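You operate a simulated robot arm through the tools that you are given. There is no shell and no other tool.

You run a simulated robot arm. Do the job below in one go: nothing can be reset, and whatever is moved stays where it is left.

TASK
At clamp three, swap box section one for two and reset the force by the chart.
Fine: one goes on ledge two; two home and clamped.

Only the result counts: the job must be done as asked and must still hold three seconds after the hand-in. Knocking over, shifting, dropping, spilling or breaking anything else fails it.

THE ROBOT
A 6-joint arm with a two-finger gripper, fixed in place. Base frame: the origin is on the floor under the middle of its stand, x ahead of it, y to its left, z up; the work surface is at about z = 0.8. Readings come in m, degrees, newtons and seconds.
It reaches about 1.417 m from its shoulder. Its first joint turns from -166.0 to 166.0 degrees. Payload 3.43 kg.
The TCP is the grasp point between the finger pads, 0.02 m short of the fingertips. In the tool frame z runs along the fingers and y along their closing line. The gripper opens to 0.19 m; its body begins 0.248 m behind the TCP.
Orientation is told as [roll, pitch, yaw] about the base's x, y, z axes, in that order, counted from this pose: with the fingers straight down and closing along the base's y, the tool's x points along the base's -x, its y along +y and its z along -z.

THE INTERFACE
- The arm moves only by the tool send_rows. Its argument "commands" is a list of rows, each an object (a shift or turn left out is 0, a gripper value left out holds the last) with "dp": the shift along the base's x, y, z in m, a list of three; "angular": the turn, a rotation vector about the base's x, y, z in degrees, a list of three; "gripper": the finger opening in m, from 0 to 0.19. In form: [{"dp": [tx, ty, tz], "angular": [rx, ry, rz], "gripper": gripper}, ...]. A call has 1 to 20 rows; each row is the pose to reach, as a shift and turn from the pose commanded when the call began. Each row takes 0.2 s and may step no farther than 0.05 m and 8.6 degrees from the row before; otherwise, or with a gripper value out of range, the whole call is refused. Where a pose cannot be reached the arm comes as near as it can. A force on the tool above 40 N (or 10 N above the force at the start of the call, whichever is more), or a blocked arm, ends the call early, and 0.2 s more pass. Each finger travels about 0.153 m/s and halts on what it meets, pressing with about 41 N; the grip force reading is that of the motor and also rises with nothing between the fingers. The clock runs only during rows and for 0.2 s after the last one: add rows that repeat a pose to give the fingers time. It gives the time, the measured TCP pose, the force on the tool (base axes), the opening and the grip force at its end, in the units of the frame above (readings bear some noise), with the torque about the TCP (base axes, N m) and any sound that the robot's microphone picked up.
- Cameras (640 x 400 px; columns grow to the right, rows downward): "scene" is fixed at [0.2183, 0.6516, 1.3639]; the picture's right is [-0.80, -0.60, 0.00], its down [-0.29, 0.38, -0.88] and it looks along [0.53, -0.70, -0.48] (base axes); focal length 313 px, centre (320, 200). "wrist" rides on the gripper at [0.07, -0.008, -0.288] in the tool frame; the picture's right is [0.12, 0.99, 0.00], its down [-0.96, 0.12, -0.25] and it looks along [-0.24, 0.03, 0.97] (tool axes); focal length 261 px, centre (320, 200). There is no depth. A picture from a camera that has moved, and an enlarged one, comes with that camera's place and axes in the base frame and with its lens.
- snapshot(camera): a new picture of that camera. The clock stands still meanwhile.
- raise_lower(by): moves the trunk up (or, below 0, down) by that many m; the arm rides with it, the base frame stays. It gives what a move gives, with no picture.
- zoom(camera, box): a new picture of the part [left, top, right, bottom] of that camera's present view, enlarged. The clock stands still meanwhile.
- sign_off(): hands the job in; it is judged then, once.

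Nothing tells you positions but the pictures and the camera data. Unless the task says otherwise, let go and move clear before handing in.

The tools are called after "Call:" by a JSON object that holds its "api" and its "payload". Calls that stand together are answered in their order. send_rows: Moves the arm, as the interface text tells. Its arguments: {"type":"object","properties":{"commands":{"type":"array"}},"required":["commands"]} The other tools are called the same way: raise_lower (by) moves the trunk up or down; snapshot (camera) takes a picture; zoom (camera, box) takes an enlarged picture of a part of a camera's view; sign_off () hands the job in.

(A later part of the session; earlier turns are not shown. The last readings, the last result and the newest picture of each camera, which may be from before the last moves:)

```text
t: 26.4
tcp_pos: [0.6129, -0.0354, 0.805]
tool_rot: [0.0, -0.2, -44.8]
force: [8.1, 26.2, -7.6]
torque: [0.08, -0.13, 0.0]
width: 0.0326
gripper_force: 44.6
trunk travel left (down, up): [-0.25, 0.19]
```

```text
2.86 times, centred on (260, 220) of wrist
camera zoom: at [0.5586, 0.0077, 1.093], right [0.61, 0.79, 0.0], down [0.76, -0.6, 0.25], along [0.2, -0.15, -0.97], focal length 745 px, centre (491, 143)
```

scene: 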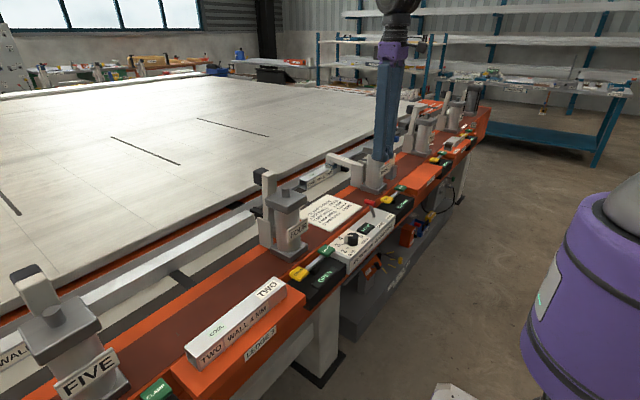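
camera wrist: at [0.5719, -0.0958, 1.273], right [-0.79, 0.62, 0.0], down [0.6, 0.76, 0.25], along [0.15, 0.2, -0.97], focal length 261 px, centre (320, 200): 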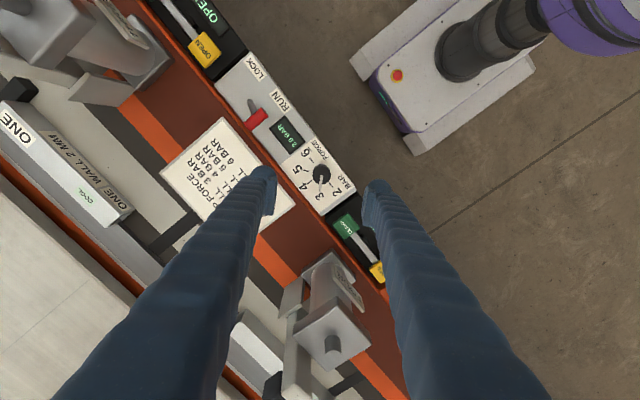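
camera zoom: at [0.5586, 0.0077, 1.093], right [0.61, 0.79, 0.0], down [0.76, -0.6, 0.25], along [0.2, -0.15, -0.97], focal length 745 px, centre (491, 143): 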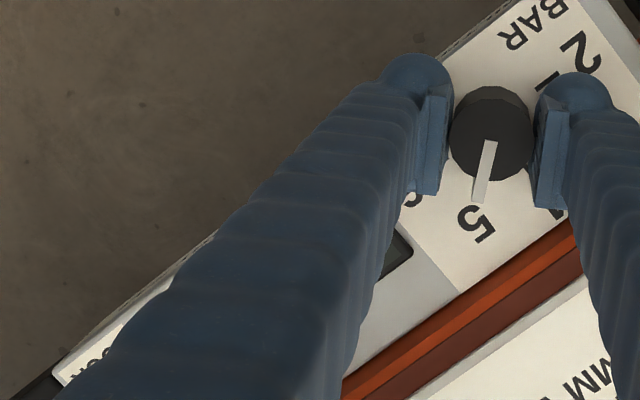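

The pointer sits at 5. I'll let go of the knob, rise, and read the display.

Call:
{"api": "send_rows", "payload": {"commands": [{"gripper": 0.06}, {"gripper": 0.06}, {"dp": [0, 0, 0.03]}, {"dp": [0, 0, 0.08]}, {"dp": [0, 0, 0.13]}, {"dp": [0, 0, 0.18]}, {"dp": [0, 0, 0.18]}]}}

Call:
{"api": "zoom", "payload": {"camera": "scene", "box": [330, 190, 410, 260]}}

Call:
{"api": "zoom", "payload": {"camera": "wrist", "box": [200, 130, 400, 270]}}

```text
t: 28.0
tcp_pos: [0.6108, -0.038, 0.9844]
tool_rot: [-0.1, 0.1, -44.7]
force: [0.3, 0.5, -0.8]
torque: [-0.01, 0.05, 0.01]
width: 0.0598
gripper_force: 0.0
trunk travel left (down, up): [-0.25, 0.19]
```

```text
5.71 times, centred on (370, 225) of scene
camera zoom: at [0.2183, 0.6516, 1.3639], right [-0.8, -0.6, 0.0], down [-0.29, 0.38, -0.88], along [0.53, -0.7, -0.48], focal length 1790 px, centre (34, 57)
```

zoom: 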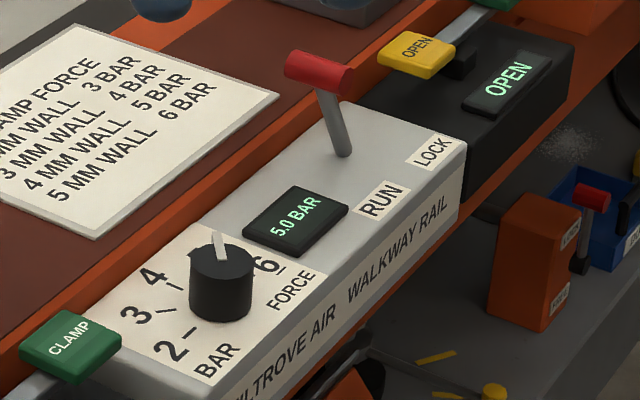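

```text
2.86 times, centred on (300, 200) of wrist
camera zoom: at [0.5561, 0.0056, 1.2727], right [0.62, 0.79, 0.0], down [0.76, -0.6, 0.25], along [0.19, -0.15, -0.97], focal length 745 px, centre (377, 200)
```

zoom: 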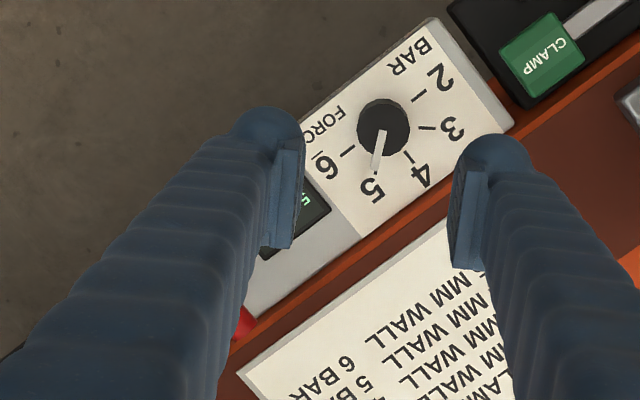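

The display reads 5.0 BAR, so the force is set. Section one (about 40×40×240 mm) lies at x 0.93–0.97, y -0.44 to -0.20, with a fence about 1 cm tall behind it. I'll rise, turn the gripper to close along x, and look at it from above.

Call:
{"api": "send_rows", "payload": {"commands": [{"dp": [0, 0, 0.045]}, {"dp": [0, 0, 0.09]}, {"dp": [0, 0, 0.135]}, {"dp": [0, 0, 0.15]}, {"dp": [0.037, -0.028, 0.15], "angular": [0, 0, -5]}, {"dp": [0.074, -0.057, 0.15], "angular": [0, 0, -10]}, {"dp": [0.111, -0.086, 0.15], "angular": [0, 0, -15]}, {"dp": [0.148, -0.115, 0.15], "angular": [0, 0, -20]}, {"dp": [0.185, -0.143, 0.15], "angular": [0, 0, -25]}, {"dp": [0.222, -0.172, 0.15], "angular": [0, 0, -30]}, {"dp": [0.259, -0.2, 0.15], "angular": [0, 0, -35]}, {"dp": [0.296, -0.229, 0.15], "angular": [0, 0, -40]}, {"dp": [0.33, -0.255, 0.15], "angular": [0, 0, -45]}, {"dp": [0.338, -0.262, 0.15], "angular": [0, 0, -45.3], "gripper": 0.15}, {"dp": [0.338, -0.262, 0.15], "angular": [0, 0, -45.3], "gripper": 0.15}, {"dp": [0.338, -0.262, 0.15], "angular": [0, 0, -45.3], "gripper": 0.15}]}}

Call:
{"api": "snapshot", "payload": {"camera": "wrist"}}

Call:
{"api": "snapshot", "payload": {"camera": "scene"}}

```text
t: 31.4
tcp_pos: [0.9481, -0.2981, 1.1347]
tool_rot: [0.0, 0.0, -90.1]
force: [0.3, 0.4, 0.3]
torque: [-0.02, -0.08, 0.02]
width: 0.1498
gripper_force: 0.1
trunk travel left (down, up): [-0.25, 0.19]
```

```text
taken
camera wrist: at [0.9414, -0.2283, 1.4231], right [0.99, 0.12, 0.0], down [0.11, -0.96, 0.25], along [0.03, -0.25, -0.97], focal length 261 px, centre (320, 200)
```

wrist: 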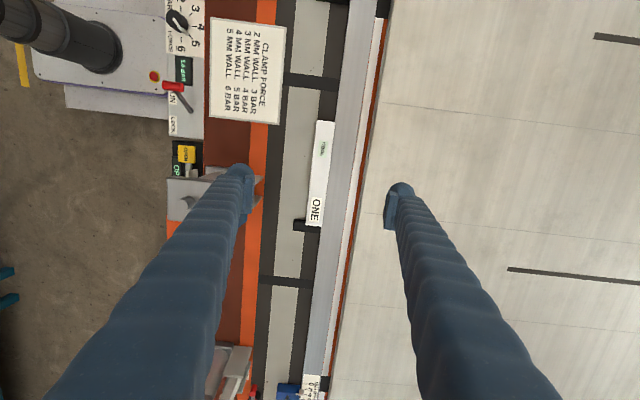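

```text
taken
```

scene: 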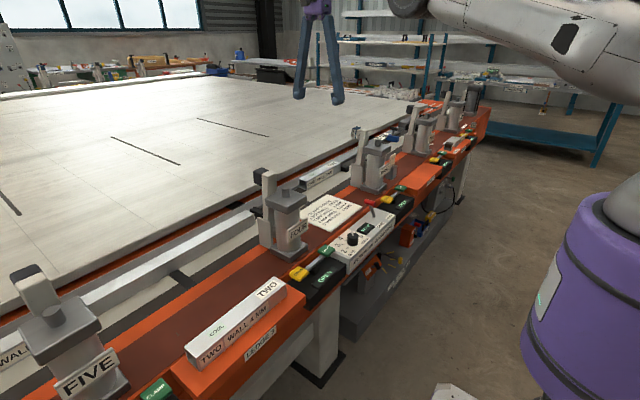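

Call:
{"api": "zoom", "payload": {"camera": "wrist", "box": [270, 110, 370, 250]}}

Call:
{"api": "zoom", "payload": {"camera": "wrist", "box": [290, 190, 350, 240]}}

Call:
{"api": "zoom", "payload": {"camera": "scene", "box": [290, 145, 370, 205]}}

```text
2.86 times, centred on (320, 180) of wrist
camera zoom: at [0.9414, -0.2283, 1.4231], right [0.99, 0.12, 0.0], down [0.11, -0.96, 0.25], along [0.03, -0.25, -0.97], focal length 745 px, centre (320, 257)
```

zoom: 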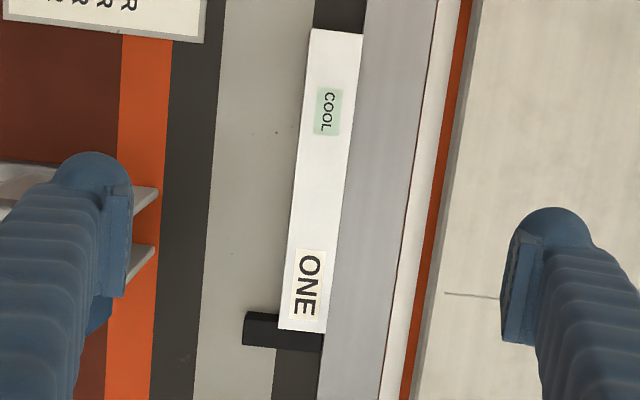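

```text
8.00 times, centred on (320, 215) of wrist
camera zoom: at [0.9414, -0.2283, 1.4231], right [0.99, 0.12, 0.0], down [0.11, -0.96, 0.25], along [0.03, -0.25, -0.97], focal length 2085 px, centre (320, 80)
```

zoom: 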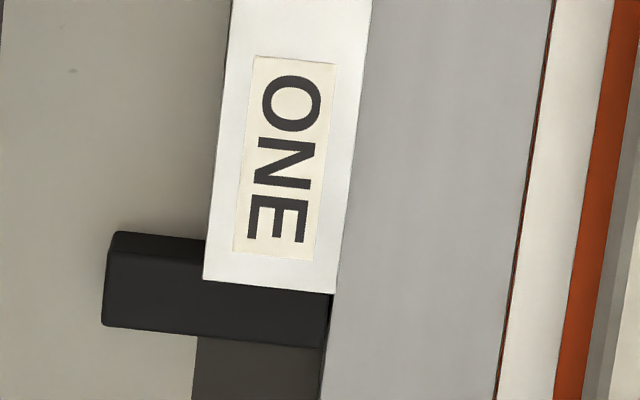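

```text
6.67 times, centred on (330, 175) of scene
camera zoom: at [0.2183, 0.6516, 1.3639], right [-0.8, -0.6, 0.0], down [-0.29, 0.38, -0.88], along [0.53, -0.7, -0.48], focal length 2088 px, centre (253, 367)
```

zoom: 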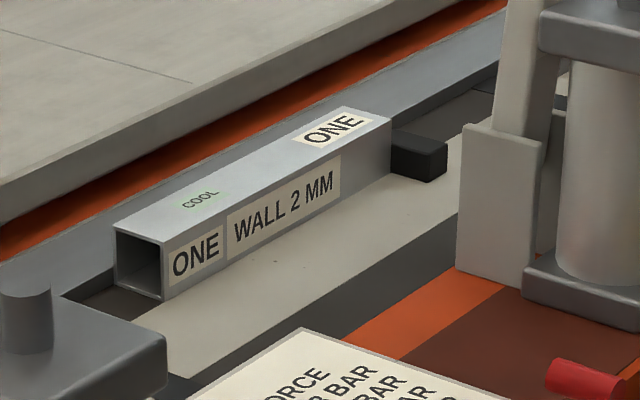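

Section one is flush to the fence and butted on the black stop at y≈-0.440, with x centre ≈0.951. I'll narrow the fingers to 0.07 and descend partway over its middle to check alignment.

Call:
{"api": "send_rows", "payload": {"commands": [{"dp": [0.003, -0.017, 0], "gripper": 0.07}, {"dp": [0.003, -0.017, -0.04], "gripper": 0.07}, {"dp": [0.003, -0.017, -0.085]}, {"dp": [0.003, -0.017, -0.13]}, {"dp": [0.003, -0.017, -0.175]}, {"dp": [0.003, -0.017, -0.215]}, {"dp": [0.003, -0.017, -0.245]}, {"dp": [0.003, -0.017, -0.265]}, {"dp": [0.003, -0.017, -0.265]}]}}

Call:
{"api": "zoom", "payload": {"camera": "wrist", "box": [240, 80, 400, 260]}}

Call:
{"api": "zoom", "payload": {"camera": "scene", "box": [280, 100, 400, 210]}}

```text
t: 33.4
tcp_pos: [0.9522, -0.3147, 0.8707]
tool_rot: [-0.1, 0.0, -90.1]
force: [-0.3, -0.7, 0.4]
torque: [0.03, 0.0, -0.01]
width: 0.07
gripper_force: 0.1
out of reach, approached as far as the arm can: row 1
trunk travel left (down, up): [-0.25, 0.19]
```

```text
2.22 times, centred on (320, 170) of wrist
camera zoom: at [0.9457, -0.2455, 1.1592], right [0.99, 0.12, 0.0], down [0.11, -0.96, 0.25], along [0.03, -0.25, -0.97], focal length 579 px, centre (320, 267)
```

zoom: 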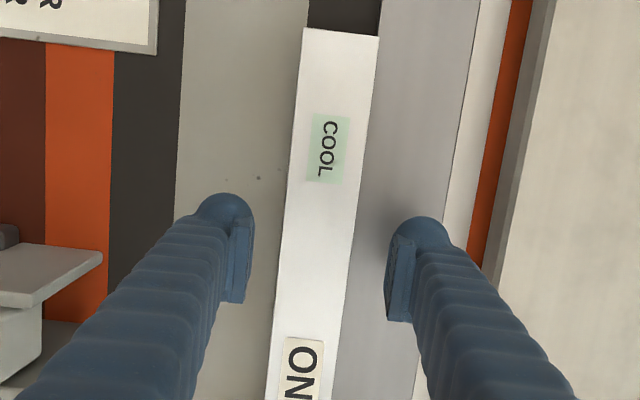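

```text
3.64 times, centred on (340, 155) of scene
camera zoom: at [0.2183, 0.6516, 1.3639], right [-0.8, -0.6, 0.0], down [-0.29, 0.38, -0.88], along [0.53, -0.7, -0.48], focal length 1139 px, centre (247, 364)
```

zoom: 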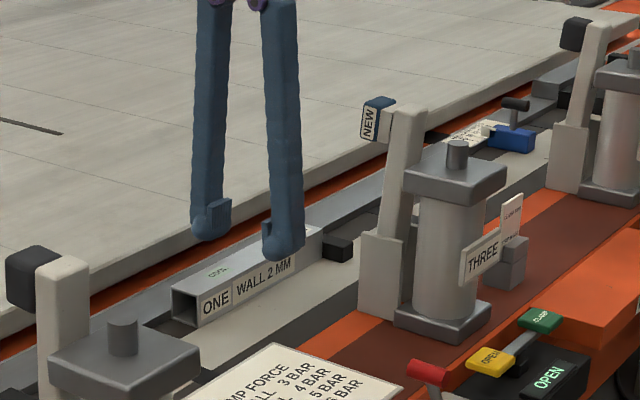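

The fingers straddle section one evenly. I'll go down so the tips are just above the fence top and then close gently.

Call:
{"api": "send_rows", "payload": {"commands": [{"dp": [-0.0015, 0, -0.01]}, {"dp": [-0.0015, 0, -0.02]}, {"dp": [-0.0015, 0, -0.025]}, {"dp": [-0.0015, 0, -0.03]}, {"dp": [-0.0015, 0, -0.03]}]}}

Call:
{"api": "zoom", "payload": {"camera": "scene", "box": [290, 130, 370, 200]}}

Call:
{"api": "zoom", "payload": {"camera": "wrist", "box": [260, 130, 380, 240]}}

```text
t: 34.6
tcp_pos: [0.9518, -0.3132, 0.8399]
tool_rot: [0.0, 0.0, -90.1]
force: [-0.2, -0.1, 0.1]
torque: [0.0, -0.03, 0.02]
width: 0.0698
gripper_force: 0.1
trunk travel left (down, up): [-0.25, 0.19]
```

```text
5.71 times, centred on (330, 165) of scene
camera zoom: at [0.2183, 0.6516, 1.3639], right [-0.8, -0.6, 0.0], down [-0.29, 0.38, -0.88], along [0.53, -0.7, -0.48], focal length 1790 px, centre (263, 400)
```

zoom: 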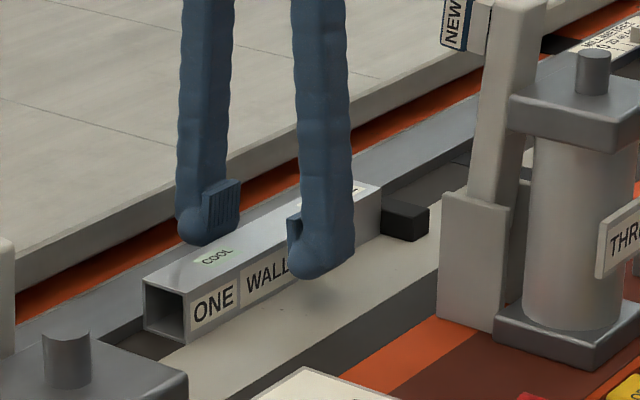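

```text
3.64 times, centred on (320, 185) of wrist
camera zoom: at [0.9444, -0.2455, 1.1282], right [0.99, 0.12, 0.0], down [0.11, -0.96, 0.25], along [0.03, -0.25, -0.97], focal length 948 px, centre (320, 254)
```

zoom: 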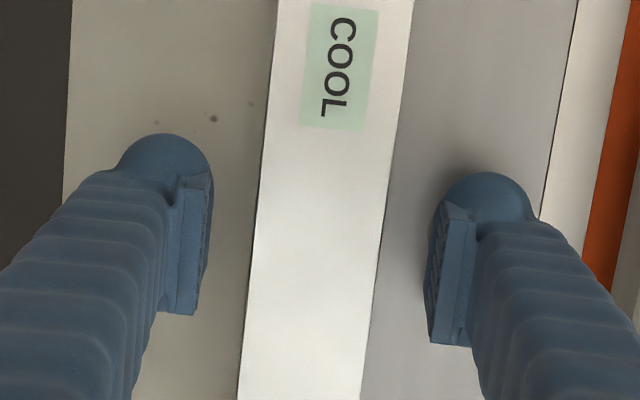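

Alignment is good. I'll lower 3 mm more and close on section one.

Call:
{"api": "send_rows", "payload": {"commands": [{"dp": [-0.0005, 0, -0.003]}, {"dp": [-0.0005, 0, -0.003], "gripper": 0.05}, {"dp": [-0.0005, 0, -0.003], "gripper": 0.03}, {"dp": [-0.0005, 0, -0.003], "gripper": 0.03}, {"dp": [-0.0005, 0, -0.003], "gripper": 0.03}]}}

Call:
{"api": "zoom", "payload": {"camera": "wrist", "box": [260, 130, 380, 240]}}

```text
t: 35.8
tcp_pos: [0.9502, -0.3149, 0.8371]
tool_rot: [-0.1, 0.1, -90.1]
force: [-5.6, -0.7, 0.6]
torque: [-0.02, 0.09, 0.1]
width: 0.0389
gripper_force: 41.2
trunk travel left (down, up): [-0.25, 0.19]
```

```text
3.64 times, centred on (320, 185) of wrist
camera zoom: at [0.9438, -0.2454, 1.1252], right [0.99, 0.12, 0.0], down [0.11, -0.96, 0.25], along [0.03, -0.25, -0.97], focal length 948 px, centre (320, 254)
```

zoom: 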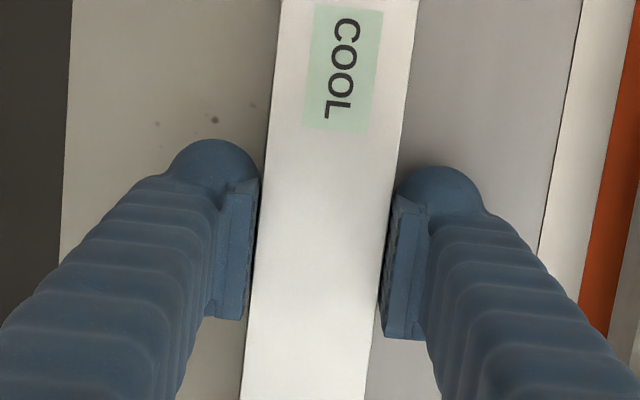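

Section one is gripped (width 0.039). I'll lift it straight up, slowly at first.

Call:
{"api": "send_rows", "payload": {"commands": [{"dp": [-0.001, 0, 0.01]}, {"dp": [-0.001, 0, 0.025]}, {"dp": [-0.001, 0, 0.05]}, {"dp": [-0.001, 0, 0.08]}, {"dp": [-0.001, 0, 0.12]}, {"dp": [-0.001, 0, 0.16]}, {"dp": [-0.001, 0, 0.2]}, {"dp": [-0.001, 0, 0.24]}, {"dp": [-0.001, 0, 0.265]}, {"dp": [-0.001, 0, 0.265]}]}}

Call:
{"api": "snapshot", "payload": {"camera": "scene"}}

Call:
{"api": "snapshot", "payload": {"camera": "wrist"}}

```text
t: 38.0
tcp_pos: [0.9489, -0.3143, 1.1024]
tool_rot: [-0.1, 0.0, -90.1]
force: [0.2, 0.0, -2.8]
torque: [0.01, 0.0, 0.03]
width: 0.0387
gripper_force: 41.1
trunk travel left (down, up): [-0.25, 0.19]
```

```text
taken
```

scene: 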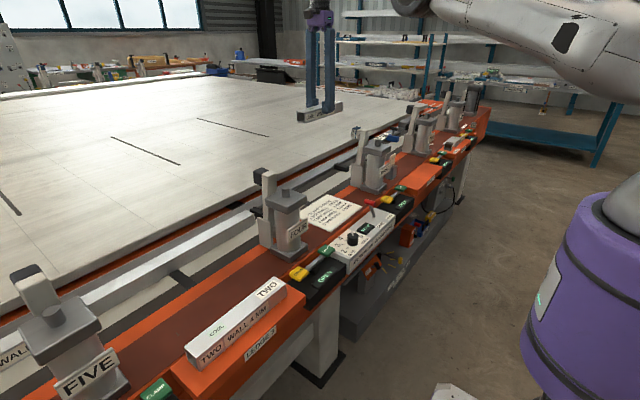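

```text
taken
camera wrist: at [0.9434, -0.2454, 1.3899], right [0.99, 0.12, 0.0], down [0.11, -0.96, 0.25], along [0.03, -0.25, -0.97], focal length 261 px, centre (320, 200)
```

wrist: 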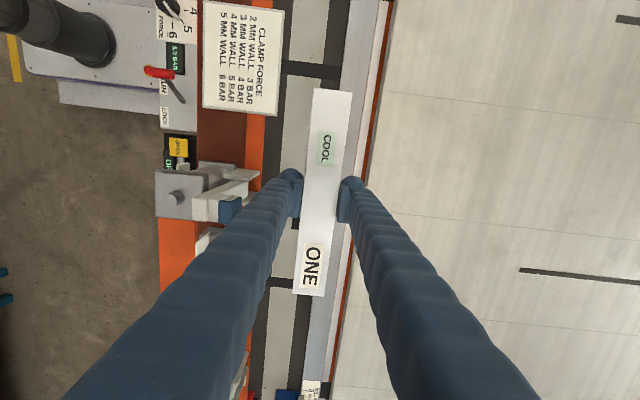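

Section one is held securely and level. I'll carry it over the clamps, high, to above ledge two.

Call:
{"api": "send_rows", "payload": {"commands": [{"dp": [-0.03, 0, 0.02]}, {"dp": [-0.06, 0, 0.045]}, {"dp": [-0.089, -0.033, 0.045]}, {"dp": [-0.118, -0.067, 0.045]}, {"dp": [-0.147, -0.1, 0.045]}, {"dp": [-0.177, -0.133, 0.045]}, {"dp": [-0.206, -0.167, 0.045]}, {"dp": [-0.236, -0.2, 0.045]}, {"dp": [-0.265, -0.234, 0.045]}, {"dp": [-0.295, -0.267, 0.045]}, {"dp": [-0.325, -0.301, 0.045]}, {"dp": [-0.325, -0.301, 0.045]}]}}

Call:
{"api": "snapshot", "payload": {"camera": "wrist"}}

Call:
{"api": "snapshot", "payload": {"camera": "scene"}}

```text
t: 40.6
tcp_pos: [0.6245, -0.6172, 1.1454]
tool_rot: [-0.1, 0.1, -90.0]
force: [0.0, 0.2, -3.3]
torque: [0.09, 0.01, 0.02]
width: 0.0387
gripper_force: 41.3
trunk travel left (down, up): [-0.25, 0.19]
```

```text
taken
camera wrist: at [0.6178, -0.5477, 1.4337], right [0.99, 0.12, 0.0], down [0.12, -0.96, 0.25], along [0.03, -0.24, -0.97], focal length 261 px, centre (320, 200)
```

wrist: 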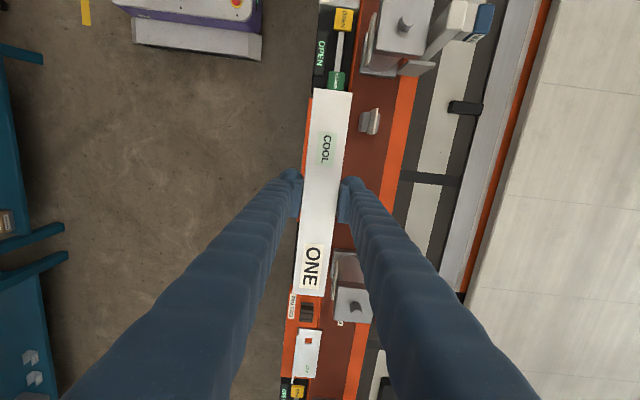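

```text
taken
```

scene: 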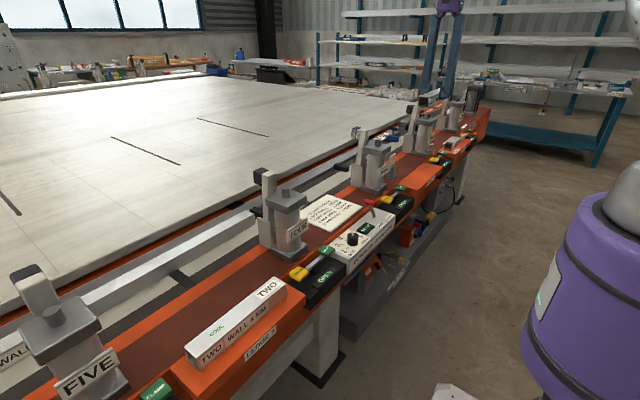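

Call:
{"api": "zoom", "payload": {"camera": "wrist", "box": [260, 40, 420, 220]}}

Call:
{"api": "zoom", "payload": {"camera": "wrist", "box": [250, 200, 400, 400]}}

```text
2.22 times, centred on (340, 130) of wrist
camera zoom: at [0.6178, -0.5477, 1.4337], right [0.99, 0.12, 0.0], down [0.12, -0.96, 0.25], along [0.03, -0.24, -0.97], focal length 579 px, centre (276, 356)
```

zoom: 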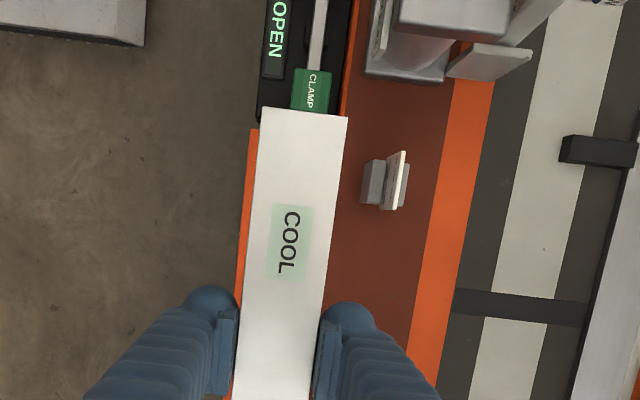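

```text
2.00 times, centred on (325, 300) of wrist
camera zoom: at [0.6178, -0.5477, 1.4337], right [0.99, 0.12, 0.0], down [0.12, -0.96, 0.25], along [0.03, -0.24, -0.97], focal length 521 px, centre (310, 0)
```

zoom: 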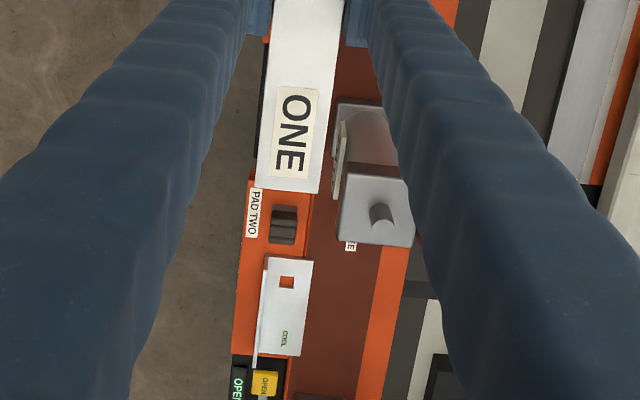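

Ledge two spans roughly x 0.583–0.668, y -0.77 to -0.47, and section one hangs centred over it. I'll lower it to just above the surface.

Call:
{"api": "send_rows", "payload": {"commands": [{"dp": [0, 0, -0.045]}, {"dp": [0, 0, -0.09]}, {"dp": [0, 0, -0.135]}, {"dp": [0, 0, -0.18]}, {"dp": [0, 0, -0.22]}, {"dp": [0, 0, -0.25]}, {"dp": [0, 0, -0.275]}, {"dp": [0, 0, -0.29]}, {"dp": [0, 0, -0.297]}, {"dp": [0, 0, -0.297]}]}}

Call:
{"api": "zoom", "payload": {"camera": "scene", "box": [380, 100, 460, 170]}}

Call:
{"api": "snapshot", "payload": {"camera": "wrist"}}

```text
t: 42.8
tcp_pos: [0.625, -0.6167, 0.849]
tool_rot: [-0.1, 0.1, -90.0]
force: [0.1, -0.1, -2.3]
torque: [0.01, -0.02, -0.01]
width: 0.0389
gripper_force: 40.7
trunk travel left (down, up): [-0.25, 0.19]
```

```text
5.71 times, centred on (420, 135) of scene
camera zoom: at [0.2183, 0.6516, 1.3639], right [-0.8, -0.6, 0.0], down [-0.29, 0.38, -0.88], along [0.53, -0.7, -0.48], focal length 1790 px, centre (-251, 571)
```

zoom: 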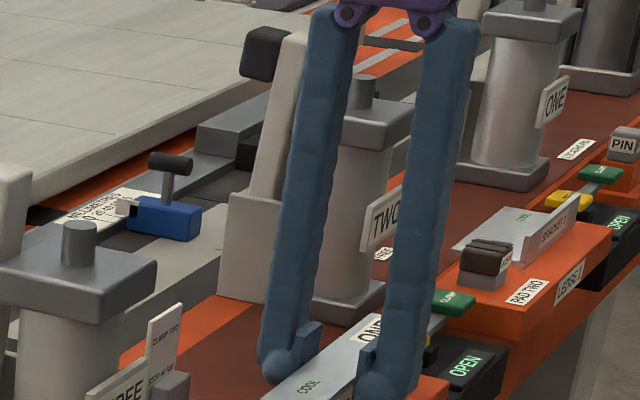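

```text
taken
camera wrist: at [0.6187, -0.5471, 1.1378], right [0.99, 0.12, 0.0], down [0.11, -0.96, 0.25], along [0.03, -0.25, -0.97], focal length 261 px, centre (320, 200)
```

wrist: 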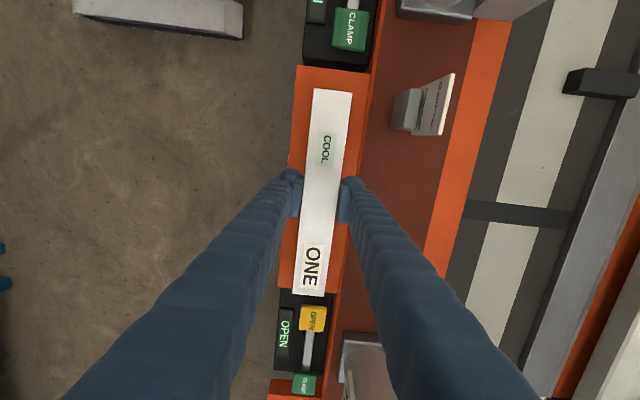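

Section one is well centred above ledge two with about 30 mm spare at each end. I'll lower in small steps until contact.

Call:
{"api": "send_rows", "payload": {"commands": [{"dp": [0.003, 0, -0.004]}, {"dp": [0.003, 0, -0.008]}, {"dp": [0.003, 0, -0.01]}, {"dp": [0.003, 0, -0.01]}]}}

```text
t: 43.8
tcp_pos: [0.628, -0.6147, 0.8391]
tool_rot: [-0.1, -0.1, -90.0]
force: [0.9, 0.5, -2.6]
torque: [0.02, 0.01, 0.01]
width: 0.0388
gripper_force: 40.7
trunk travel left (down, up): [-0.25, 0.19]
```

Call:
{"api": "send_rows", "payload": {"commands": [{"dp": [0, 0, -0.0015]}, {"dp": [0, 0, -0.003]}, {"dp": [0, 0, -0.003]}]}}

Call:
{"api": "zoom", "payload": {"camera": "scene", "box": [385, 130, 445, 180]}}

```text
t: 44.6
tcp_pos: [0.6293, -0.6161, 0.8377]
tool_rot: [0.0, 0.0, -90.2]
force: [0.1, -0.7, -0.8]
torque: [-0.14, -0.05, -0.03]
width: 0.0388
gripper_force: 41.3
trunk travel left (down, up): [-0.25, 0.19]
```

```text
8.00 times, centred on (415, 155) of scene
camera zoom: at [0.2183, 0.6516, 1.3639], right [-0.8, -0.6, 0.0], down [-0.29, 0.38, -0.88], along [0.53, -0.7, -0.48], focal length 2506 px, centre (-440, 560)
```

zoom: 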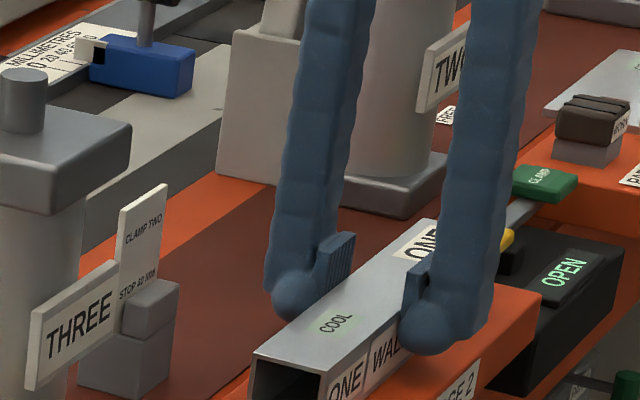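

Call:
{"api": "send_rows", "payload": {"commands": [{"dp": [0, 0, -0.001]}, {"dp": [0, 0, -0.0015]}, {"dp": [0, 0, -0.0015]}]}}

Call:
{"api": "zoom", "payload": {"camera": "scene", "box": [385, 150, 435, 200]}}

```text
t: 45.4
tcp_pos: [0.6267, -0.6153, 0.8378]
tool_rot: [0.1, -0.1, -90.1]
force: [1.1, -0.8, 13.6]
torque: [0.48, -0.18, -0.02]
width: 0.0387
gripper_force: 41.0
trunk travel left (down, up): [-0.25, 0.19]
```

```text
8.00 times, centred on (410, 175) of scene
camera zoom: at [0.2183, 0.6516, 1.3639], right [-0.8, -0.6, 0.0], down [-0.29, 0.38, -0.88], along [0.53, -0.7, -0.48], focal length 2506 px, centre (-400, 400)
```

zoom: 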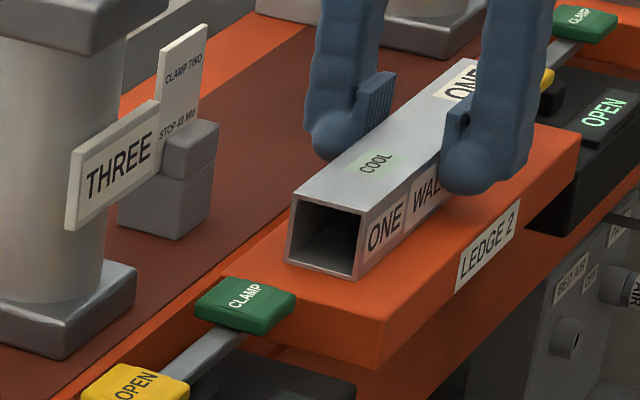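

Section one rests on ledge two (contact felt). I'll ease off, open the fingers and rise.

Call:
{"api": "send_rows", "payload": {"commands": [{"dp": [0, 0, 0.001]}, {"dp": [0, 0, 0.001], "gripper": 0.05}, {"dp": [0, 0, 0.001], "gripper": 0.07}, {"dp": [0, 0, 0.001], "gripper": 0.07}, {"dp": [0, 0, 0.03]}, {"dp": [0, 0, 0.075]}, {"dp": [0, 0, 0.12]}, {"dp": [0, 0, 0.165]}, {"dp": [0, 0, 0.21]}, {"dp": [0, 0, 0.255]}, {"dp": [0, 0, 0.3]}, {"dp": [0, 0, 0.3]}]}}

Call:
{"api": "zoom", "payload": {"camera": "wrist", "box": [240, 60, 420, 320]}}

Call:
{"api": "zoom", "payload": {"camera": "scene", "box": [370, 120, 460, 200]}}

```text
t: 48.0
tcp_pos: [0.6267, -0.6159, 1.1362]
tool_rot: [-0.2, 0.0, -90.2]
force: [-0.3, 1.3, -0.1]
torque: [-0.04, 0.0, -0.02]
width: 0.0699
gripper_force: 0.2
trunk travel left (down, up): [-0.25, 0.19]
```

```text
1.54 times, centred on (330, 190) of wrist
camera zoom: at [0.6211, -0.5473, 1.4244], right [0.99, 0.12, 0.0], down [0.11, -0.96, 0.25], along [0.03, -0.25, -0.97], focal length 401 px, centre (305, 215)
```

zoom: 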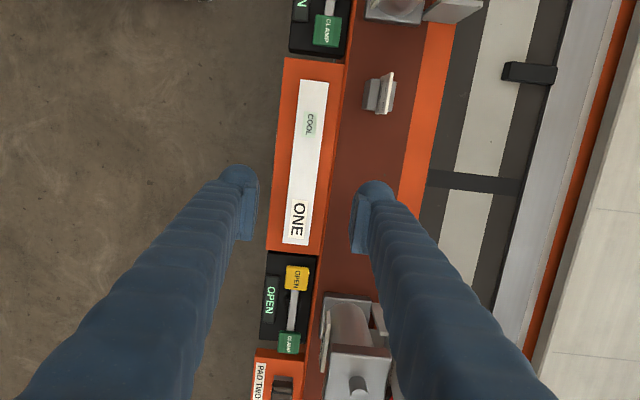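

```text
5.00 times, centred on (415, 160) of scene
camera zoom: at [0.2183, 0.6516, 1.3639], right [-0.8, -0.6, 0.0], down [-0.29, 0.38, -0.88], along [0.53, -0.7, -0.48], focal length 1566 px, centre (-155, 400)
```

zoom: 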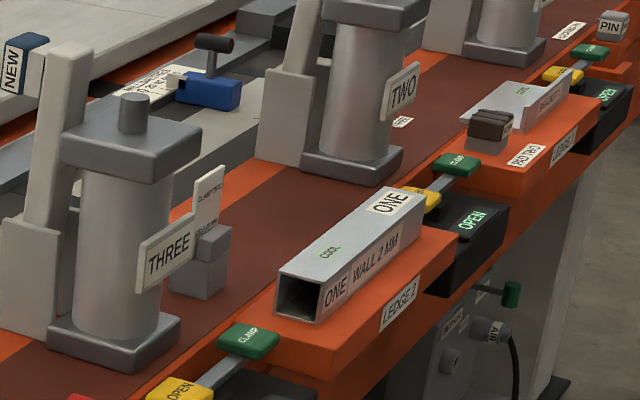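

Section one lies squarely on ledge two. Now I'll travel at height along the rail to section two on ledge three.

Call:
{"api": "send_rows", "payload": {"commands": [{"dp": [0, 0.049, 0]}, {"dp": [0, 0.098, 0]}, {"dp": [0, 0.147, 0]}, {"dp": [0, 0.196, 0]}, {"dp": [0, 0.245, 0]}, {"dp": [0, 0.294, 0]}, {"dp": [0, 0.343, 0]}, {"dp": [0, 0.392, 0]}, {"dp": [0, 0.441, 0]}, {"dp": [0, 0.49, 0]}, {"dp": [0, 0.539, 0]}, {"dp": [0, 0.588, 0]}, {"dp": [0, 0.637, 0]}, {"dp": [0, 0.686, 0]}, {"dp": [0, 0.735, 0]}, {"dp": [0, 0.784, 0]}, {"dp": [0, 0.833, 0]}, {"dp": [0, 0.882, 0]}, {"dp": [0, 0.931, 0]}, {"dp": [0, 0.976, 0]}]}}

Call:
{"api": "snapshot", "payload": {"camera": "wrist"}}

```text
t: 52.2
tcp_pos: [0.6281, 0.362, 1.134]
tool_rot: [-0.1, 0.1, -90.2]
force: [-0.1, 0.1, 0.5]
torque: [-0.09, 0.04, -0.02]
width: 0.0696
gripper_force: 0.0
trunk travel left (down, up): [-0.25, 0.19]
```

```text
taken
camera wrist: at [0.6206, 0.4312, 1.423], right [0.99, 0.12, 0.0], down [0.11, -0.96, 0.25], along [0.03, -0.25, -0.97], focal length 261 px, centre (320, 200)
```

wrist: 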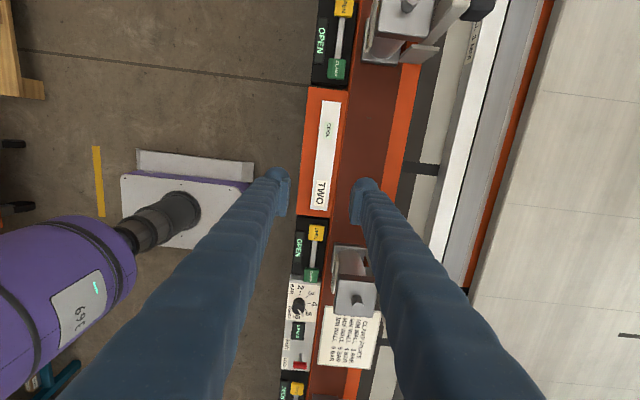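

Call:
{"api": "zoom", "payload": {"camera": "wrist", "box": [280, 80, 380, 230]}}

Call:
{"api": "zoom", "payload": {"camera": "wrist", "box": [400, 0, 560, 140]}}

```text
2.67 times, centred on (330, 155) of wrist
camera zoom: at [0.6206, 0.4312, 1.423], right [0.99, 0.12, 0.0], down [0.11, -0.96, 0.25], along [0.03, -0.25, -0.97], focal length 695 px, centre (293, 320)
```

zoom: 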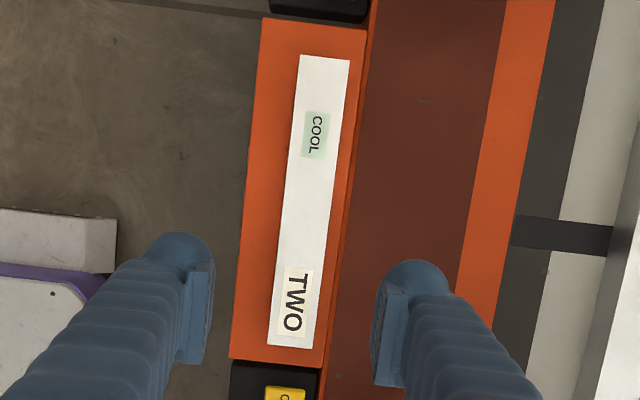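

```text
2.86 times, centred on (480, 70) of wrist
camera zoom: at [0.6206, 0.4312, 1.423], right [0.99, 0.12, 0.0], down [0.11, -0.96, 0.25], along [0.03, -0.25, -0.97], focal length 745 px, centre (-137, 571)
```

zoom: 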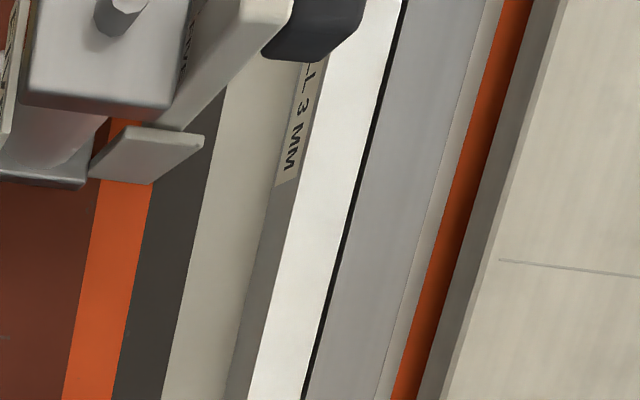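

Section two lies at x≈0.639, y 0.26–0.50, parallel to the rail. I'll descend over its middle and check alignment.

Call:
{"api": "send_rows", "payload": {"commands": [{"dp": [0.011, 0.023, 0]}, {"dp": [0.011, 0.023, -0.045]}, {"dp": [0.011, 0.023, -0.09]}, {"dp": [0.011, 0.023, -0.135]}, {"dp": [0.011, 0.023, -0.18]}, {"dp": [0.011, 0.023, -0.22]}, {"dp": [0.011, 0.023, -0.25]}, {"dp": [0.011, 0.023, -0.266]}, {"dp": [0.011, 0.023, -0.266]}]}}

Call:
{"api": "zoom", "payload": {"camera": "wrist", "box": [240, 80, 400, 260]}}

Call:
{"api": "zoom", "payload": {"camera": "scene", "box": [150, 220, 330, 390]}}

```text
t: 54.2
tcp_pos: [0.6378, 0.383, 0.8698]
tool_rot: [-0.1, 0.0, -90.1]
force: [-0.3, 1.0, 0.0]
torque: [0.0, -0.02, 0.02]
width: 0.07
gripper_force: 0.0
trunk travel left (down, up): [-0.25, 0.19]
```

```text
2.22 times, centred on (320, 170) of wrist
camera zoom: at [0.6308, 0.4527, 1.1586], right [0.99, 0.12, 0.0], down [0.11, -0.96, 0.25], along [0.03, -0.25, -0.97], focal length 579 px, centre (320, 267)
```

zoom: 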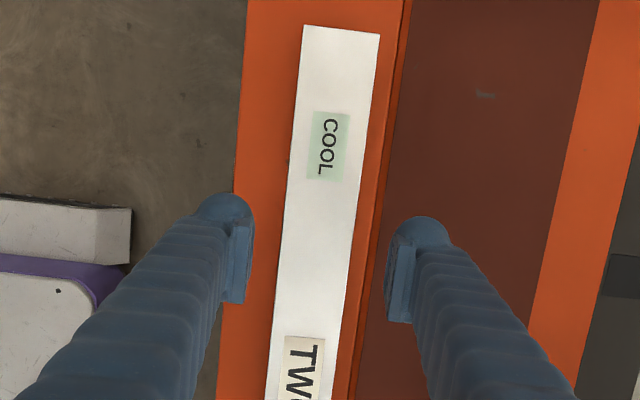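

```text
2.35 times, centred on (240, 305) of scene
camera zoom: at [0.2183, 0.6516, 1.3639], right [-0.8, -0.6, 0.0], down [-0.29, 0.38, -0.88], along [0.53, -0.7, -0.48], focal length 737 px, centre (508, -47)
```

zoom: 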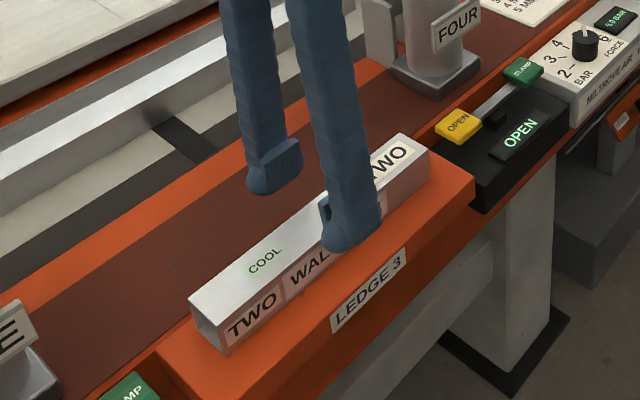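

The view matches the earlier grasp almost to the pixel. I'll lower the last 33 mm and grip section two.

Call:
{"api": "send_rows", "payload": {"commands": [{"dp": [-0.001, 0, -0.01]}, {"dp": [-0.001, 0, -0.02]}, {"dp": [-0.001, 0, -0.027]}, {"dp": [-0.001, 0, -0.032]}, {"dp": [-0.001, 0, -0.032]}, {"dp": [-0.001, 0, -0.032], "gripper": 0.05}, {"dp": [-0.001, 0, -0.032], "gripper": 0.03}, {"dp": [-0.001, 0, -0.032], "gripper": 0.03}, {"dp": [-0.001, 0, -0.032], "gripper": 0.03}]}}

Call:
{"api": "zoom", "payload": {"camera": "wrist", "box": [240, 80, 400, 260]}}

```text
t: 56.2
tcp_pos: [0.6374, 0.3839, 0.837]
tool_rot: [-0.1, 0.0, -90.1]
force: [-0.2, 0.5, 0.3]
torque: [0.03, 0.0, 0.02]
width: 0.0388
gripper_force: 40.3
trunk travel left (down, up): [-0.25, 0.19]
```

```text
2.22 times, centred on (320, 170) of wrist
camera zoom: at [0.6308, 0.4528, 1.1257], right [0.99, 0.12, 0.0], down [0.11, -0.96, 0.25], along [0.03, -0.25, -0.97], focal length 579 px, centre (320, 267)
```

zoom: 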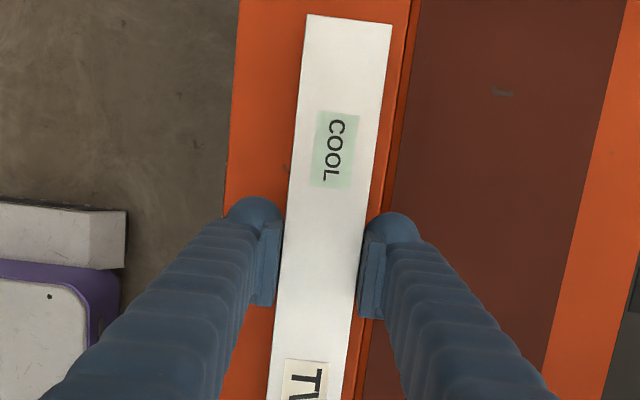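

Section two is gripped. I'll lift it clear.

Call:
{"api": "send_rows", "payload": {"commands": [{"dp": [0, 0, 0.01]}, {"dp": [0, 0, 0.03]}, {"dp": [0, 0, 0.07]}, {"dp": [0, 0, 0.115]}, {"dp": [0, 0, 0.16]}, {"dp": [0, 0, 0.205]}, {"dp": [0, 0, 0.25]}, {"dp": [0, 0, 0.295]}, {"dp": [0, 0, 0.305]}, {"dp": [0, 0, 0.305]}]}}

Call:
{"api": "snapshot", "payload": {"camera": "wrist"}}

Call:
{"api": "snapshot", "payload": {"camera": "scene"}}

```text
t: 58.4
tcp_pos: [0.6377, 0.3842, 1.1435]
tool_rot: [-0.1, 0.0, -90.2]
force: [0.0, -0.8, -2.2]
torque: [0.02, 0.03, 0.01]
width: 0.0388
gripper_force: 41.1
trunk travel left (down, up): [-0.25, 0.19]
```

```text
taken
camera wrist: at [0.6315, 0.4526, 1.4312], right [0.99, 0.12, 0.0], down [0.11, -0.96, 0.25], along [0.03, -0.25, -0.97], focal length 261 px, centre (320, 200)
```

wrist: 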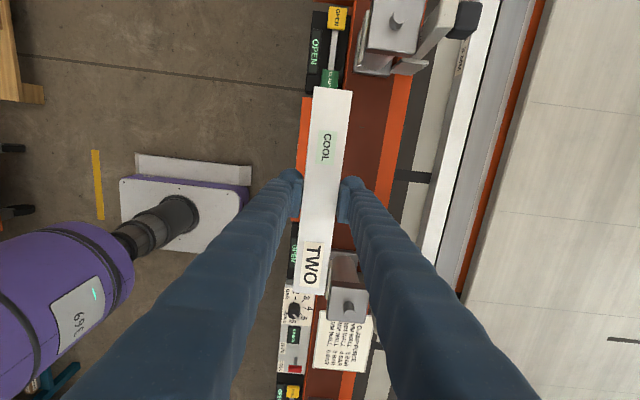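

```text
taken
```

scene: 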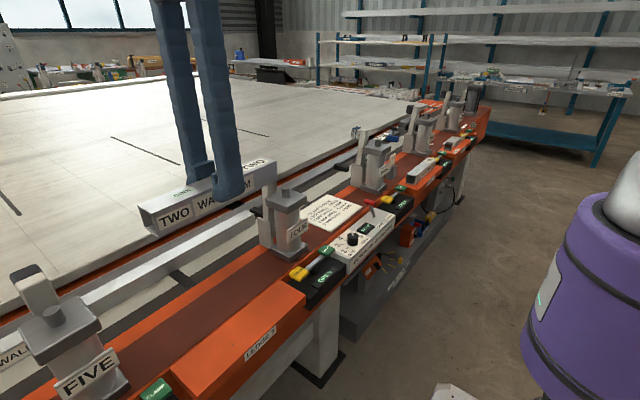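

Section two is held level. I'll carry it high over to near clamp three's seat.

Call:
{"api": "send_rows", "payload": {"commands": [{"dp": [0.015, -0.0435, 0]}, {"dp": [0.03, -0.087, 0]}, {"dp": [0.0455, -0.1305, 0]}, {"dp": [0.0607, -0.174, 0]}, {"dp": [0.0758, -0.2175, 0]}, {"dp": [0.091, -0.261, 0]}, {"dp": [0.106, -0.3045, 0]}, {"dp": [0.1214, -0.348, 0]}, {"dp": [0.1366, -0.3915, 0]}, {"dp": [0.152, -0.435, 0]}, {"dp": [0.167, -0.4785, 0]}, {"dp": [0.182, -0.522, 0]}, {"dp": [0.197, -0.5655, 0]}, {"dp": [0.2125, -0.609, 0]}, {"dp": [0.2277, -0.6525, 0]}, {"dp": [0.243, -0.693, 0]}, {"dp": [0.243, -0.693, 0]}]}}

Call:
{"api": "snapshot", "payload": {"camera": "wrist"}}

Call:
{"api": "snapshot", "payload": {"camera": "scene"}}

```text
t: 62.0
tcp_pos: [0.8787, -0.3106, 1.1425]
tool_rot: [0.0, 0.1, -90.1]
force: [0.2, -0.3, -2.0]
torque: [0.08, -0.02, -0.01]
width: 0.0389
gripper_force: 40.7
trunk travel left (down, up): [-0.25, 0.19]
```

```text
taken
camera wrist: at [0.8732, -0.2417, 1.4311], right [0.99, 0.12, 0.0], down [0.11, -0.96, 0.25], along [0.03, -0.24, -0.97], focal length 261 px, centre (320, 200)
```

wrist: 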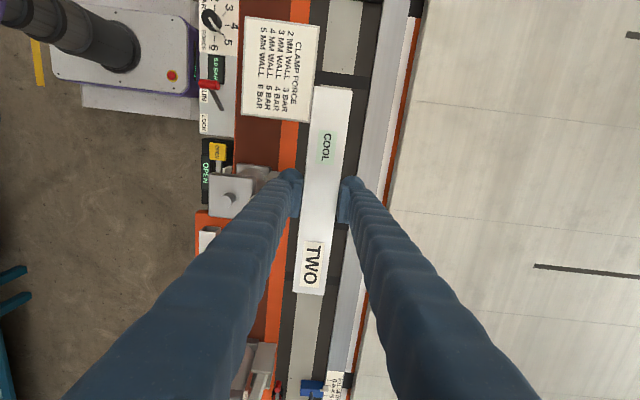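

```text
taken
```

scene: 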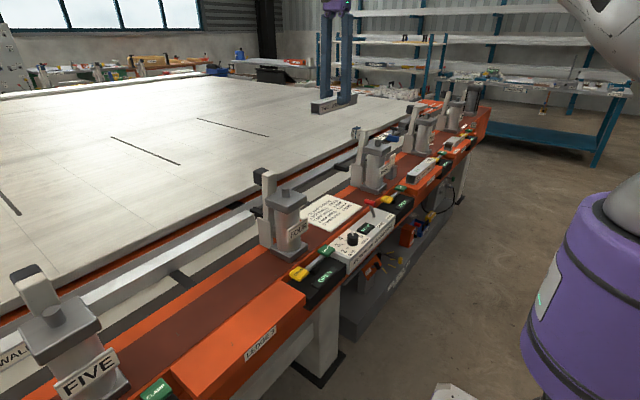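

Clear of the arms. I'll move over the seat, staying about 4 mm off the fence and 6 mm off the stop, and lower to just above.

Call:
{"api": "send_rows", "payload": {"commands": [{"dp": [0.034, 0, -0.022]}, {"dp": [0.0675, 0.0, -0.0425]}, {"dp": [0.0675, 0.0005, -0.085]}, {"dp": [0.0675, 0.0005, -0.13]}, {"dp": [0.0675, 0.0005, -0.175]}, {"dp": [0.0675, 0.0005, -0.215]}, {"dp": [0.0675, 0.0005, -0.25]}, {"dp": [0.0675, 0.0005, -0.275]}, {"dp": [0.0675, 0.0005, -0.285]}, {"dp": [0.0675, 0.0005, -0.285]}]}}

Call:
{"api": "snapshot", "payload": {"camera": "wrist"}}

Call:
{"api": "zoom", "payload": {"camera": "scene", "box": [280, 120, 400, 210]}}

Call:
{"api": "zoom", "payload": {"camera": "wrist", "box": [270, 200, 350, 300]}}

```text
t: 64.2
tcp_pos: [0.9474, -0.3097, 0.8559]
tool_rot: [-0.2, 0.0, -90.1]
force: [0.1, 0.1, -2.9]
torque: [0.03, -0.03, -0.02]
width: 0.0389
gripper_force: 40.5
trunk travel left (down, up): [-0.25, 0.19]
```

```text
taken
camera wrist: at [0.9419, -0.2402, 1.1452], right [0.99, 0.12, 0.0], down [0.11, -0.96, 0.25], along [0.03, -0.25, -0.97], focal length 261 px, centre (320, 200)
```

wrist: 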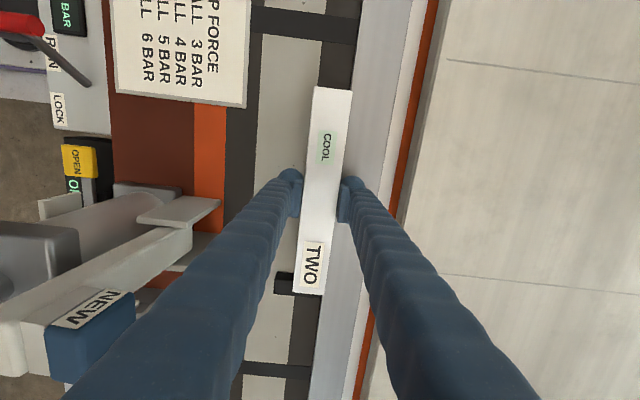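

```text
4.44 times, centred on (340, 165) of scene
camera zoom: at [0.2183, 0.6516, 1.3639], right [-0.8, -0.6, 0.0], down [-0.29, 0.38, -0.88], along [0.53, -0.7, -0.48], focal length 1392 px, centre (231, 356)
```

zoom: 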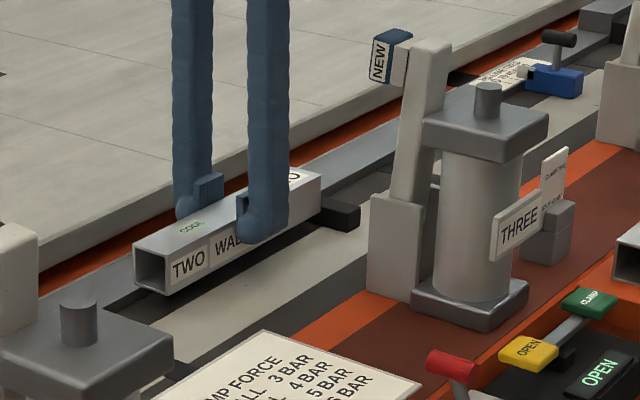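

```text
4.00 times, centred on (310, 250) of wrist
camera zoom: at [0.9419, -0.2402, 1.1452], right [0.99, 0.12, 0.0], down [0.11, -0.96, 0.25], along [0.03, -0.25, -0.97], focal length 1043 px, centre (360, 0)
```

zoom: 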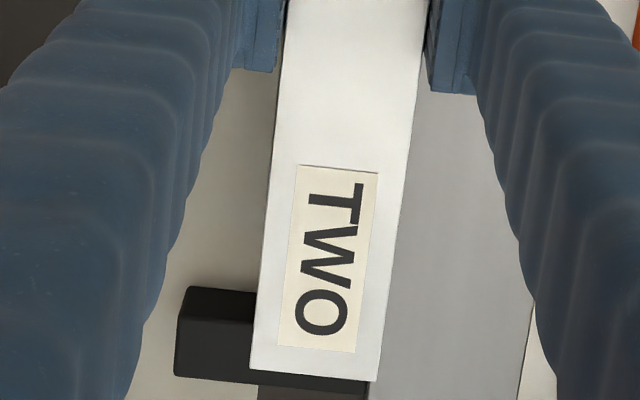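

There's a gap of 5–8 mm to the stop and about 4 mm to the fence. I'll lower in small steps onto the seat.

Call:
{"api": "send_rows", "payload": {"commands": [{"dp": [0, 0, -0.005]}, {"dp": [0, 0, -0.01]}, {"dp": [0, 0, -0.014]}, {"dp": [0, 0, -0.016]}, {"dp": [0, 0, -0.016]}]}}

```text
t: 65.4
tcp_pos: [0.9474, -0.3092, 0.8413]
tool_rot: [-0.1, 0.0, -90.0]
force: [0.5, 0.7, -2.4]
torque: [-0.01, 0.02, 0.01]
width: 0.0388
gripper_force: 40.9
trunk travel left (down, up): [-0.25, 0.19]
```

Call:
{"api": "send_rows", "payload": {"commands": [{"dp": [0, 0, -0.0015]}, {"dp": [0, 0, -0.003]}, {"dp": [0, 0, -0.003]}]}}

```text
t: 66.2
tcp_pos: [0.9478, -0.3083, 0.8389]
tool_rot: [-0.1, 0.0, -90.2]
force: [0.9, 0.1, -2.8]
torque: [0.02, -0.01, 0.02]
width: 0.0385
gripper_force: 41.3
trunk travel left (down, up): [-0.25, 0.19]
```

Call:
{"api": "send_rows", "payload": {"commands": [{"dp": [0, 0, -0.001]}, {"dp": [0, 0, -0.002]}, {"dp": [0, 0, -0.002]}]}}

```text
t: 67.0
tcp_pos: [0.9485, -0.3095, 0.8379]
tool_rot: [0.0, 0.0, -90.1]
force: [0.7, 0.2, 11.2]
torque: [0.28, 0.13, 0.01]
width: 0.0388
gripper_force: 41.0
trunk travel left (down, up): [-0.25, 0.19]
```

Section two touches the seat. I'll ease the downward press and slide it +x against the fence.

Call:
{"api": "send_rows", "payload": {"commands": [{"dp": [0, 0, 0.001]}, {"dp": [0.001, 0, 0.001]}, {"dp": [0.002, 0, 0.001]}, {"dp": [0.003, 0, 0.001]}, {"dp": [0.003, 0, 0.001]}]}}

```text
t: 68.2
tcp_pos: [0.95, -0.309, 0.8371]
tool_rot: [-0.1, 0.1, -90.0]
force: [-7.7, -0.2, 9.4]
torque: [0.04, 0.07, 0.26]
width: 0.0386
gripper_force: 40.9
trunk travel left (down, up): [-0.25, 0.19]
```

Call:
{"api": "send_rows", "payload": {"commands": [{"dp": [0.001, 0, 0]}, {"dp": [0.001, -0.002, 0]}, {"dp": [0.001, -0.004, 0]}, {"dp": [0.001, -0.005, 0]}, {"dp": [0.001, -0.005, 0]}]}}

```text
t: 69.4
tcp_pos: [0.9499, -0.3137, 0.8386]
tool_rot: [0.0, 0.1, -90.1]
force: [-18.9, 9.3, 5.0]
torque: [0.62, 0.34, 0.05]
width: 0.0387
gripper_force: 41.0
trunk travel left (down, up): [-0.25, 0.19]
```

Fence contact is firm. I'll keep sliding toward the stop in 1 mm steps.

Call:
{"api": "send_rows", "payload": {"commands": [{"dp": [-0.0005, -0.001, 0]}, {"dp": [-0.0005, -0.002, 0]}, {"dp": [-0.0005, -0.002, 0]}]}}

Call:
{"api": "zoom", "payload": {"camera": "wrist", "box": [280, 220, 340, 300]}}

Call:
{"api": "zoom", "payload": {"camera": "scene", "box": [330, 150, 380, 190]}}

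```text
t: 70.2
tcp_pos: [0.9493, -0.316, 0.8383]
tool_rot: [-0.1, 0.1, -90.1]
force: [-18.1, 8.4, 1.3]
torque: [0.02, 0.38, 0.03]
width: 0.0387
gripper_force: 41.0
trunk travel left (down, up): [-0.25, 0.19]
```

```text
5.00 times, centred on (310, 260) of wrist
camera zoom: at [0.9438, -0.2467, 1.1257], right [0.99, 0.12, 0.0], down [0.11, -0.96, 0.25], along [0.03, -0.25, -0.97], focal length 1303 px, centre (370, -100)
```

zoom: 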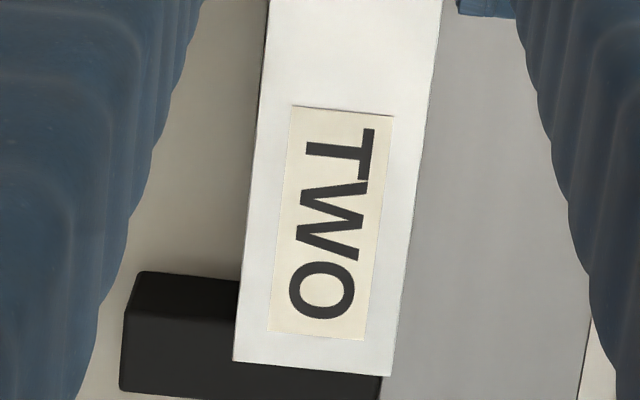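

```text
10.00 times, centred on (355, 170) of scene
camera zoom: at [0.2183, 0.6516, 1.3639], right [-0.8, -0.6, 0.0], down [-0.29, 0.38, -0.88], along [0.53, -0.7, -0.48], focal length 3133 px, centre (-30, 500)
```

zoom: 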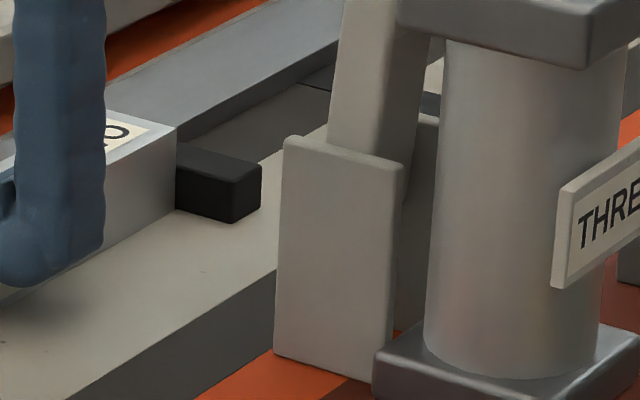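

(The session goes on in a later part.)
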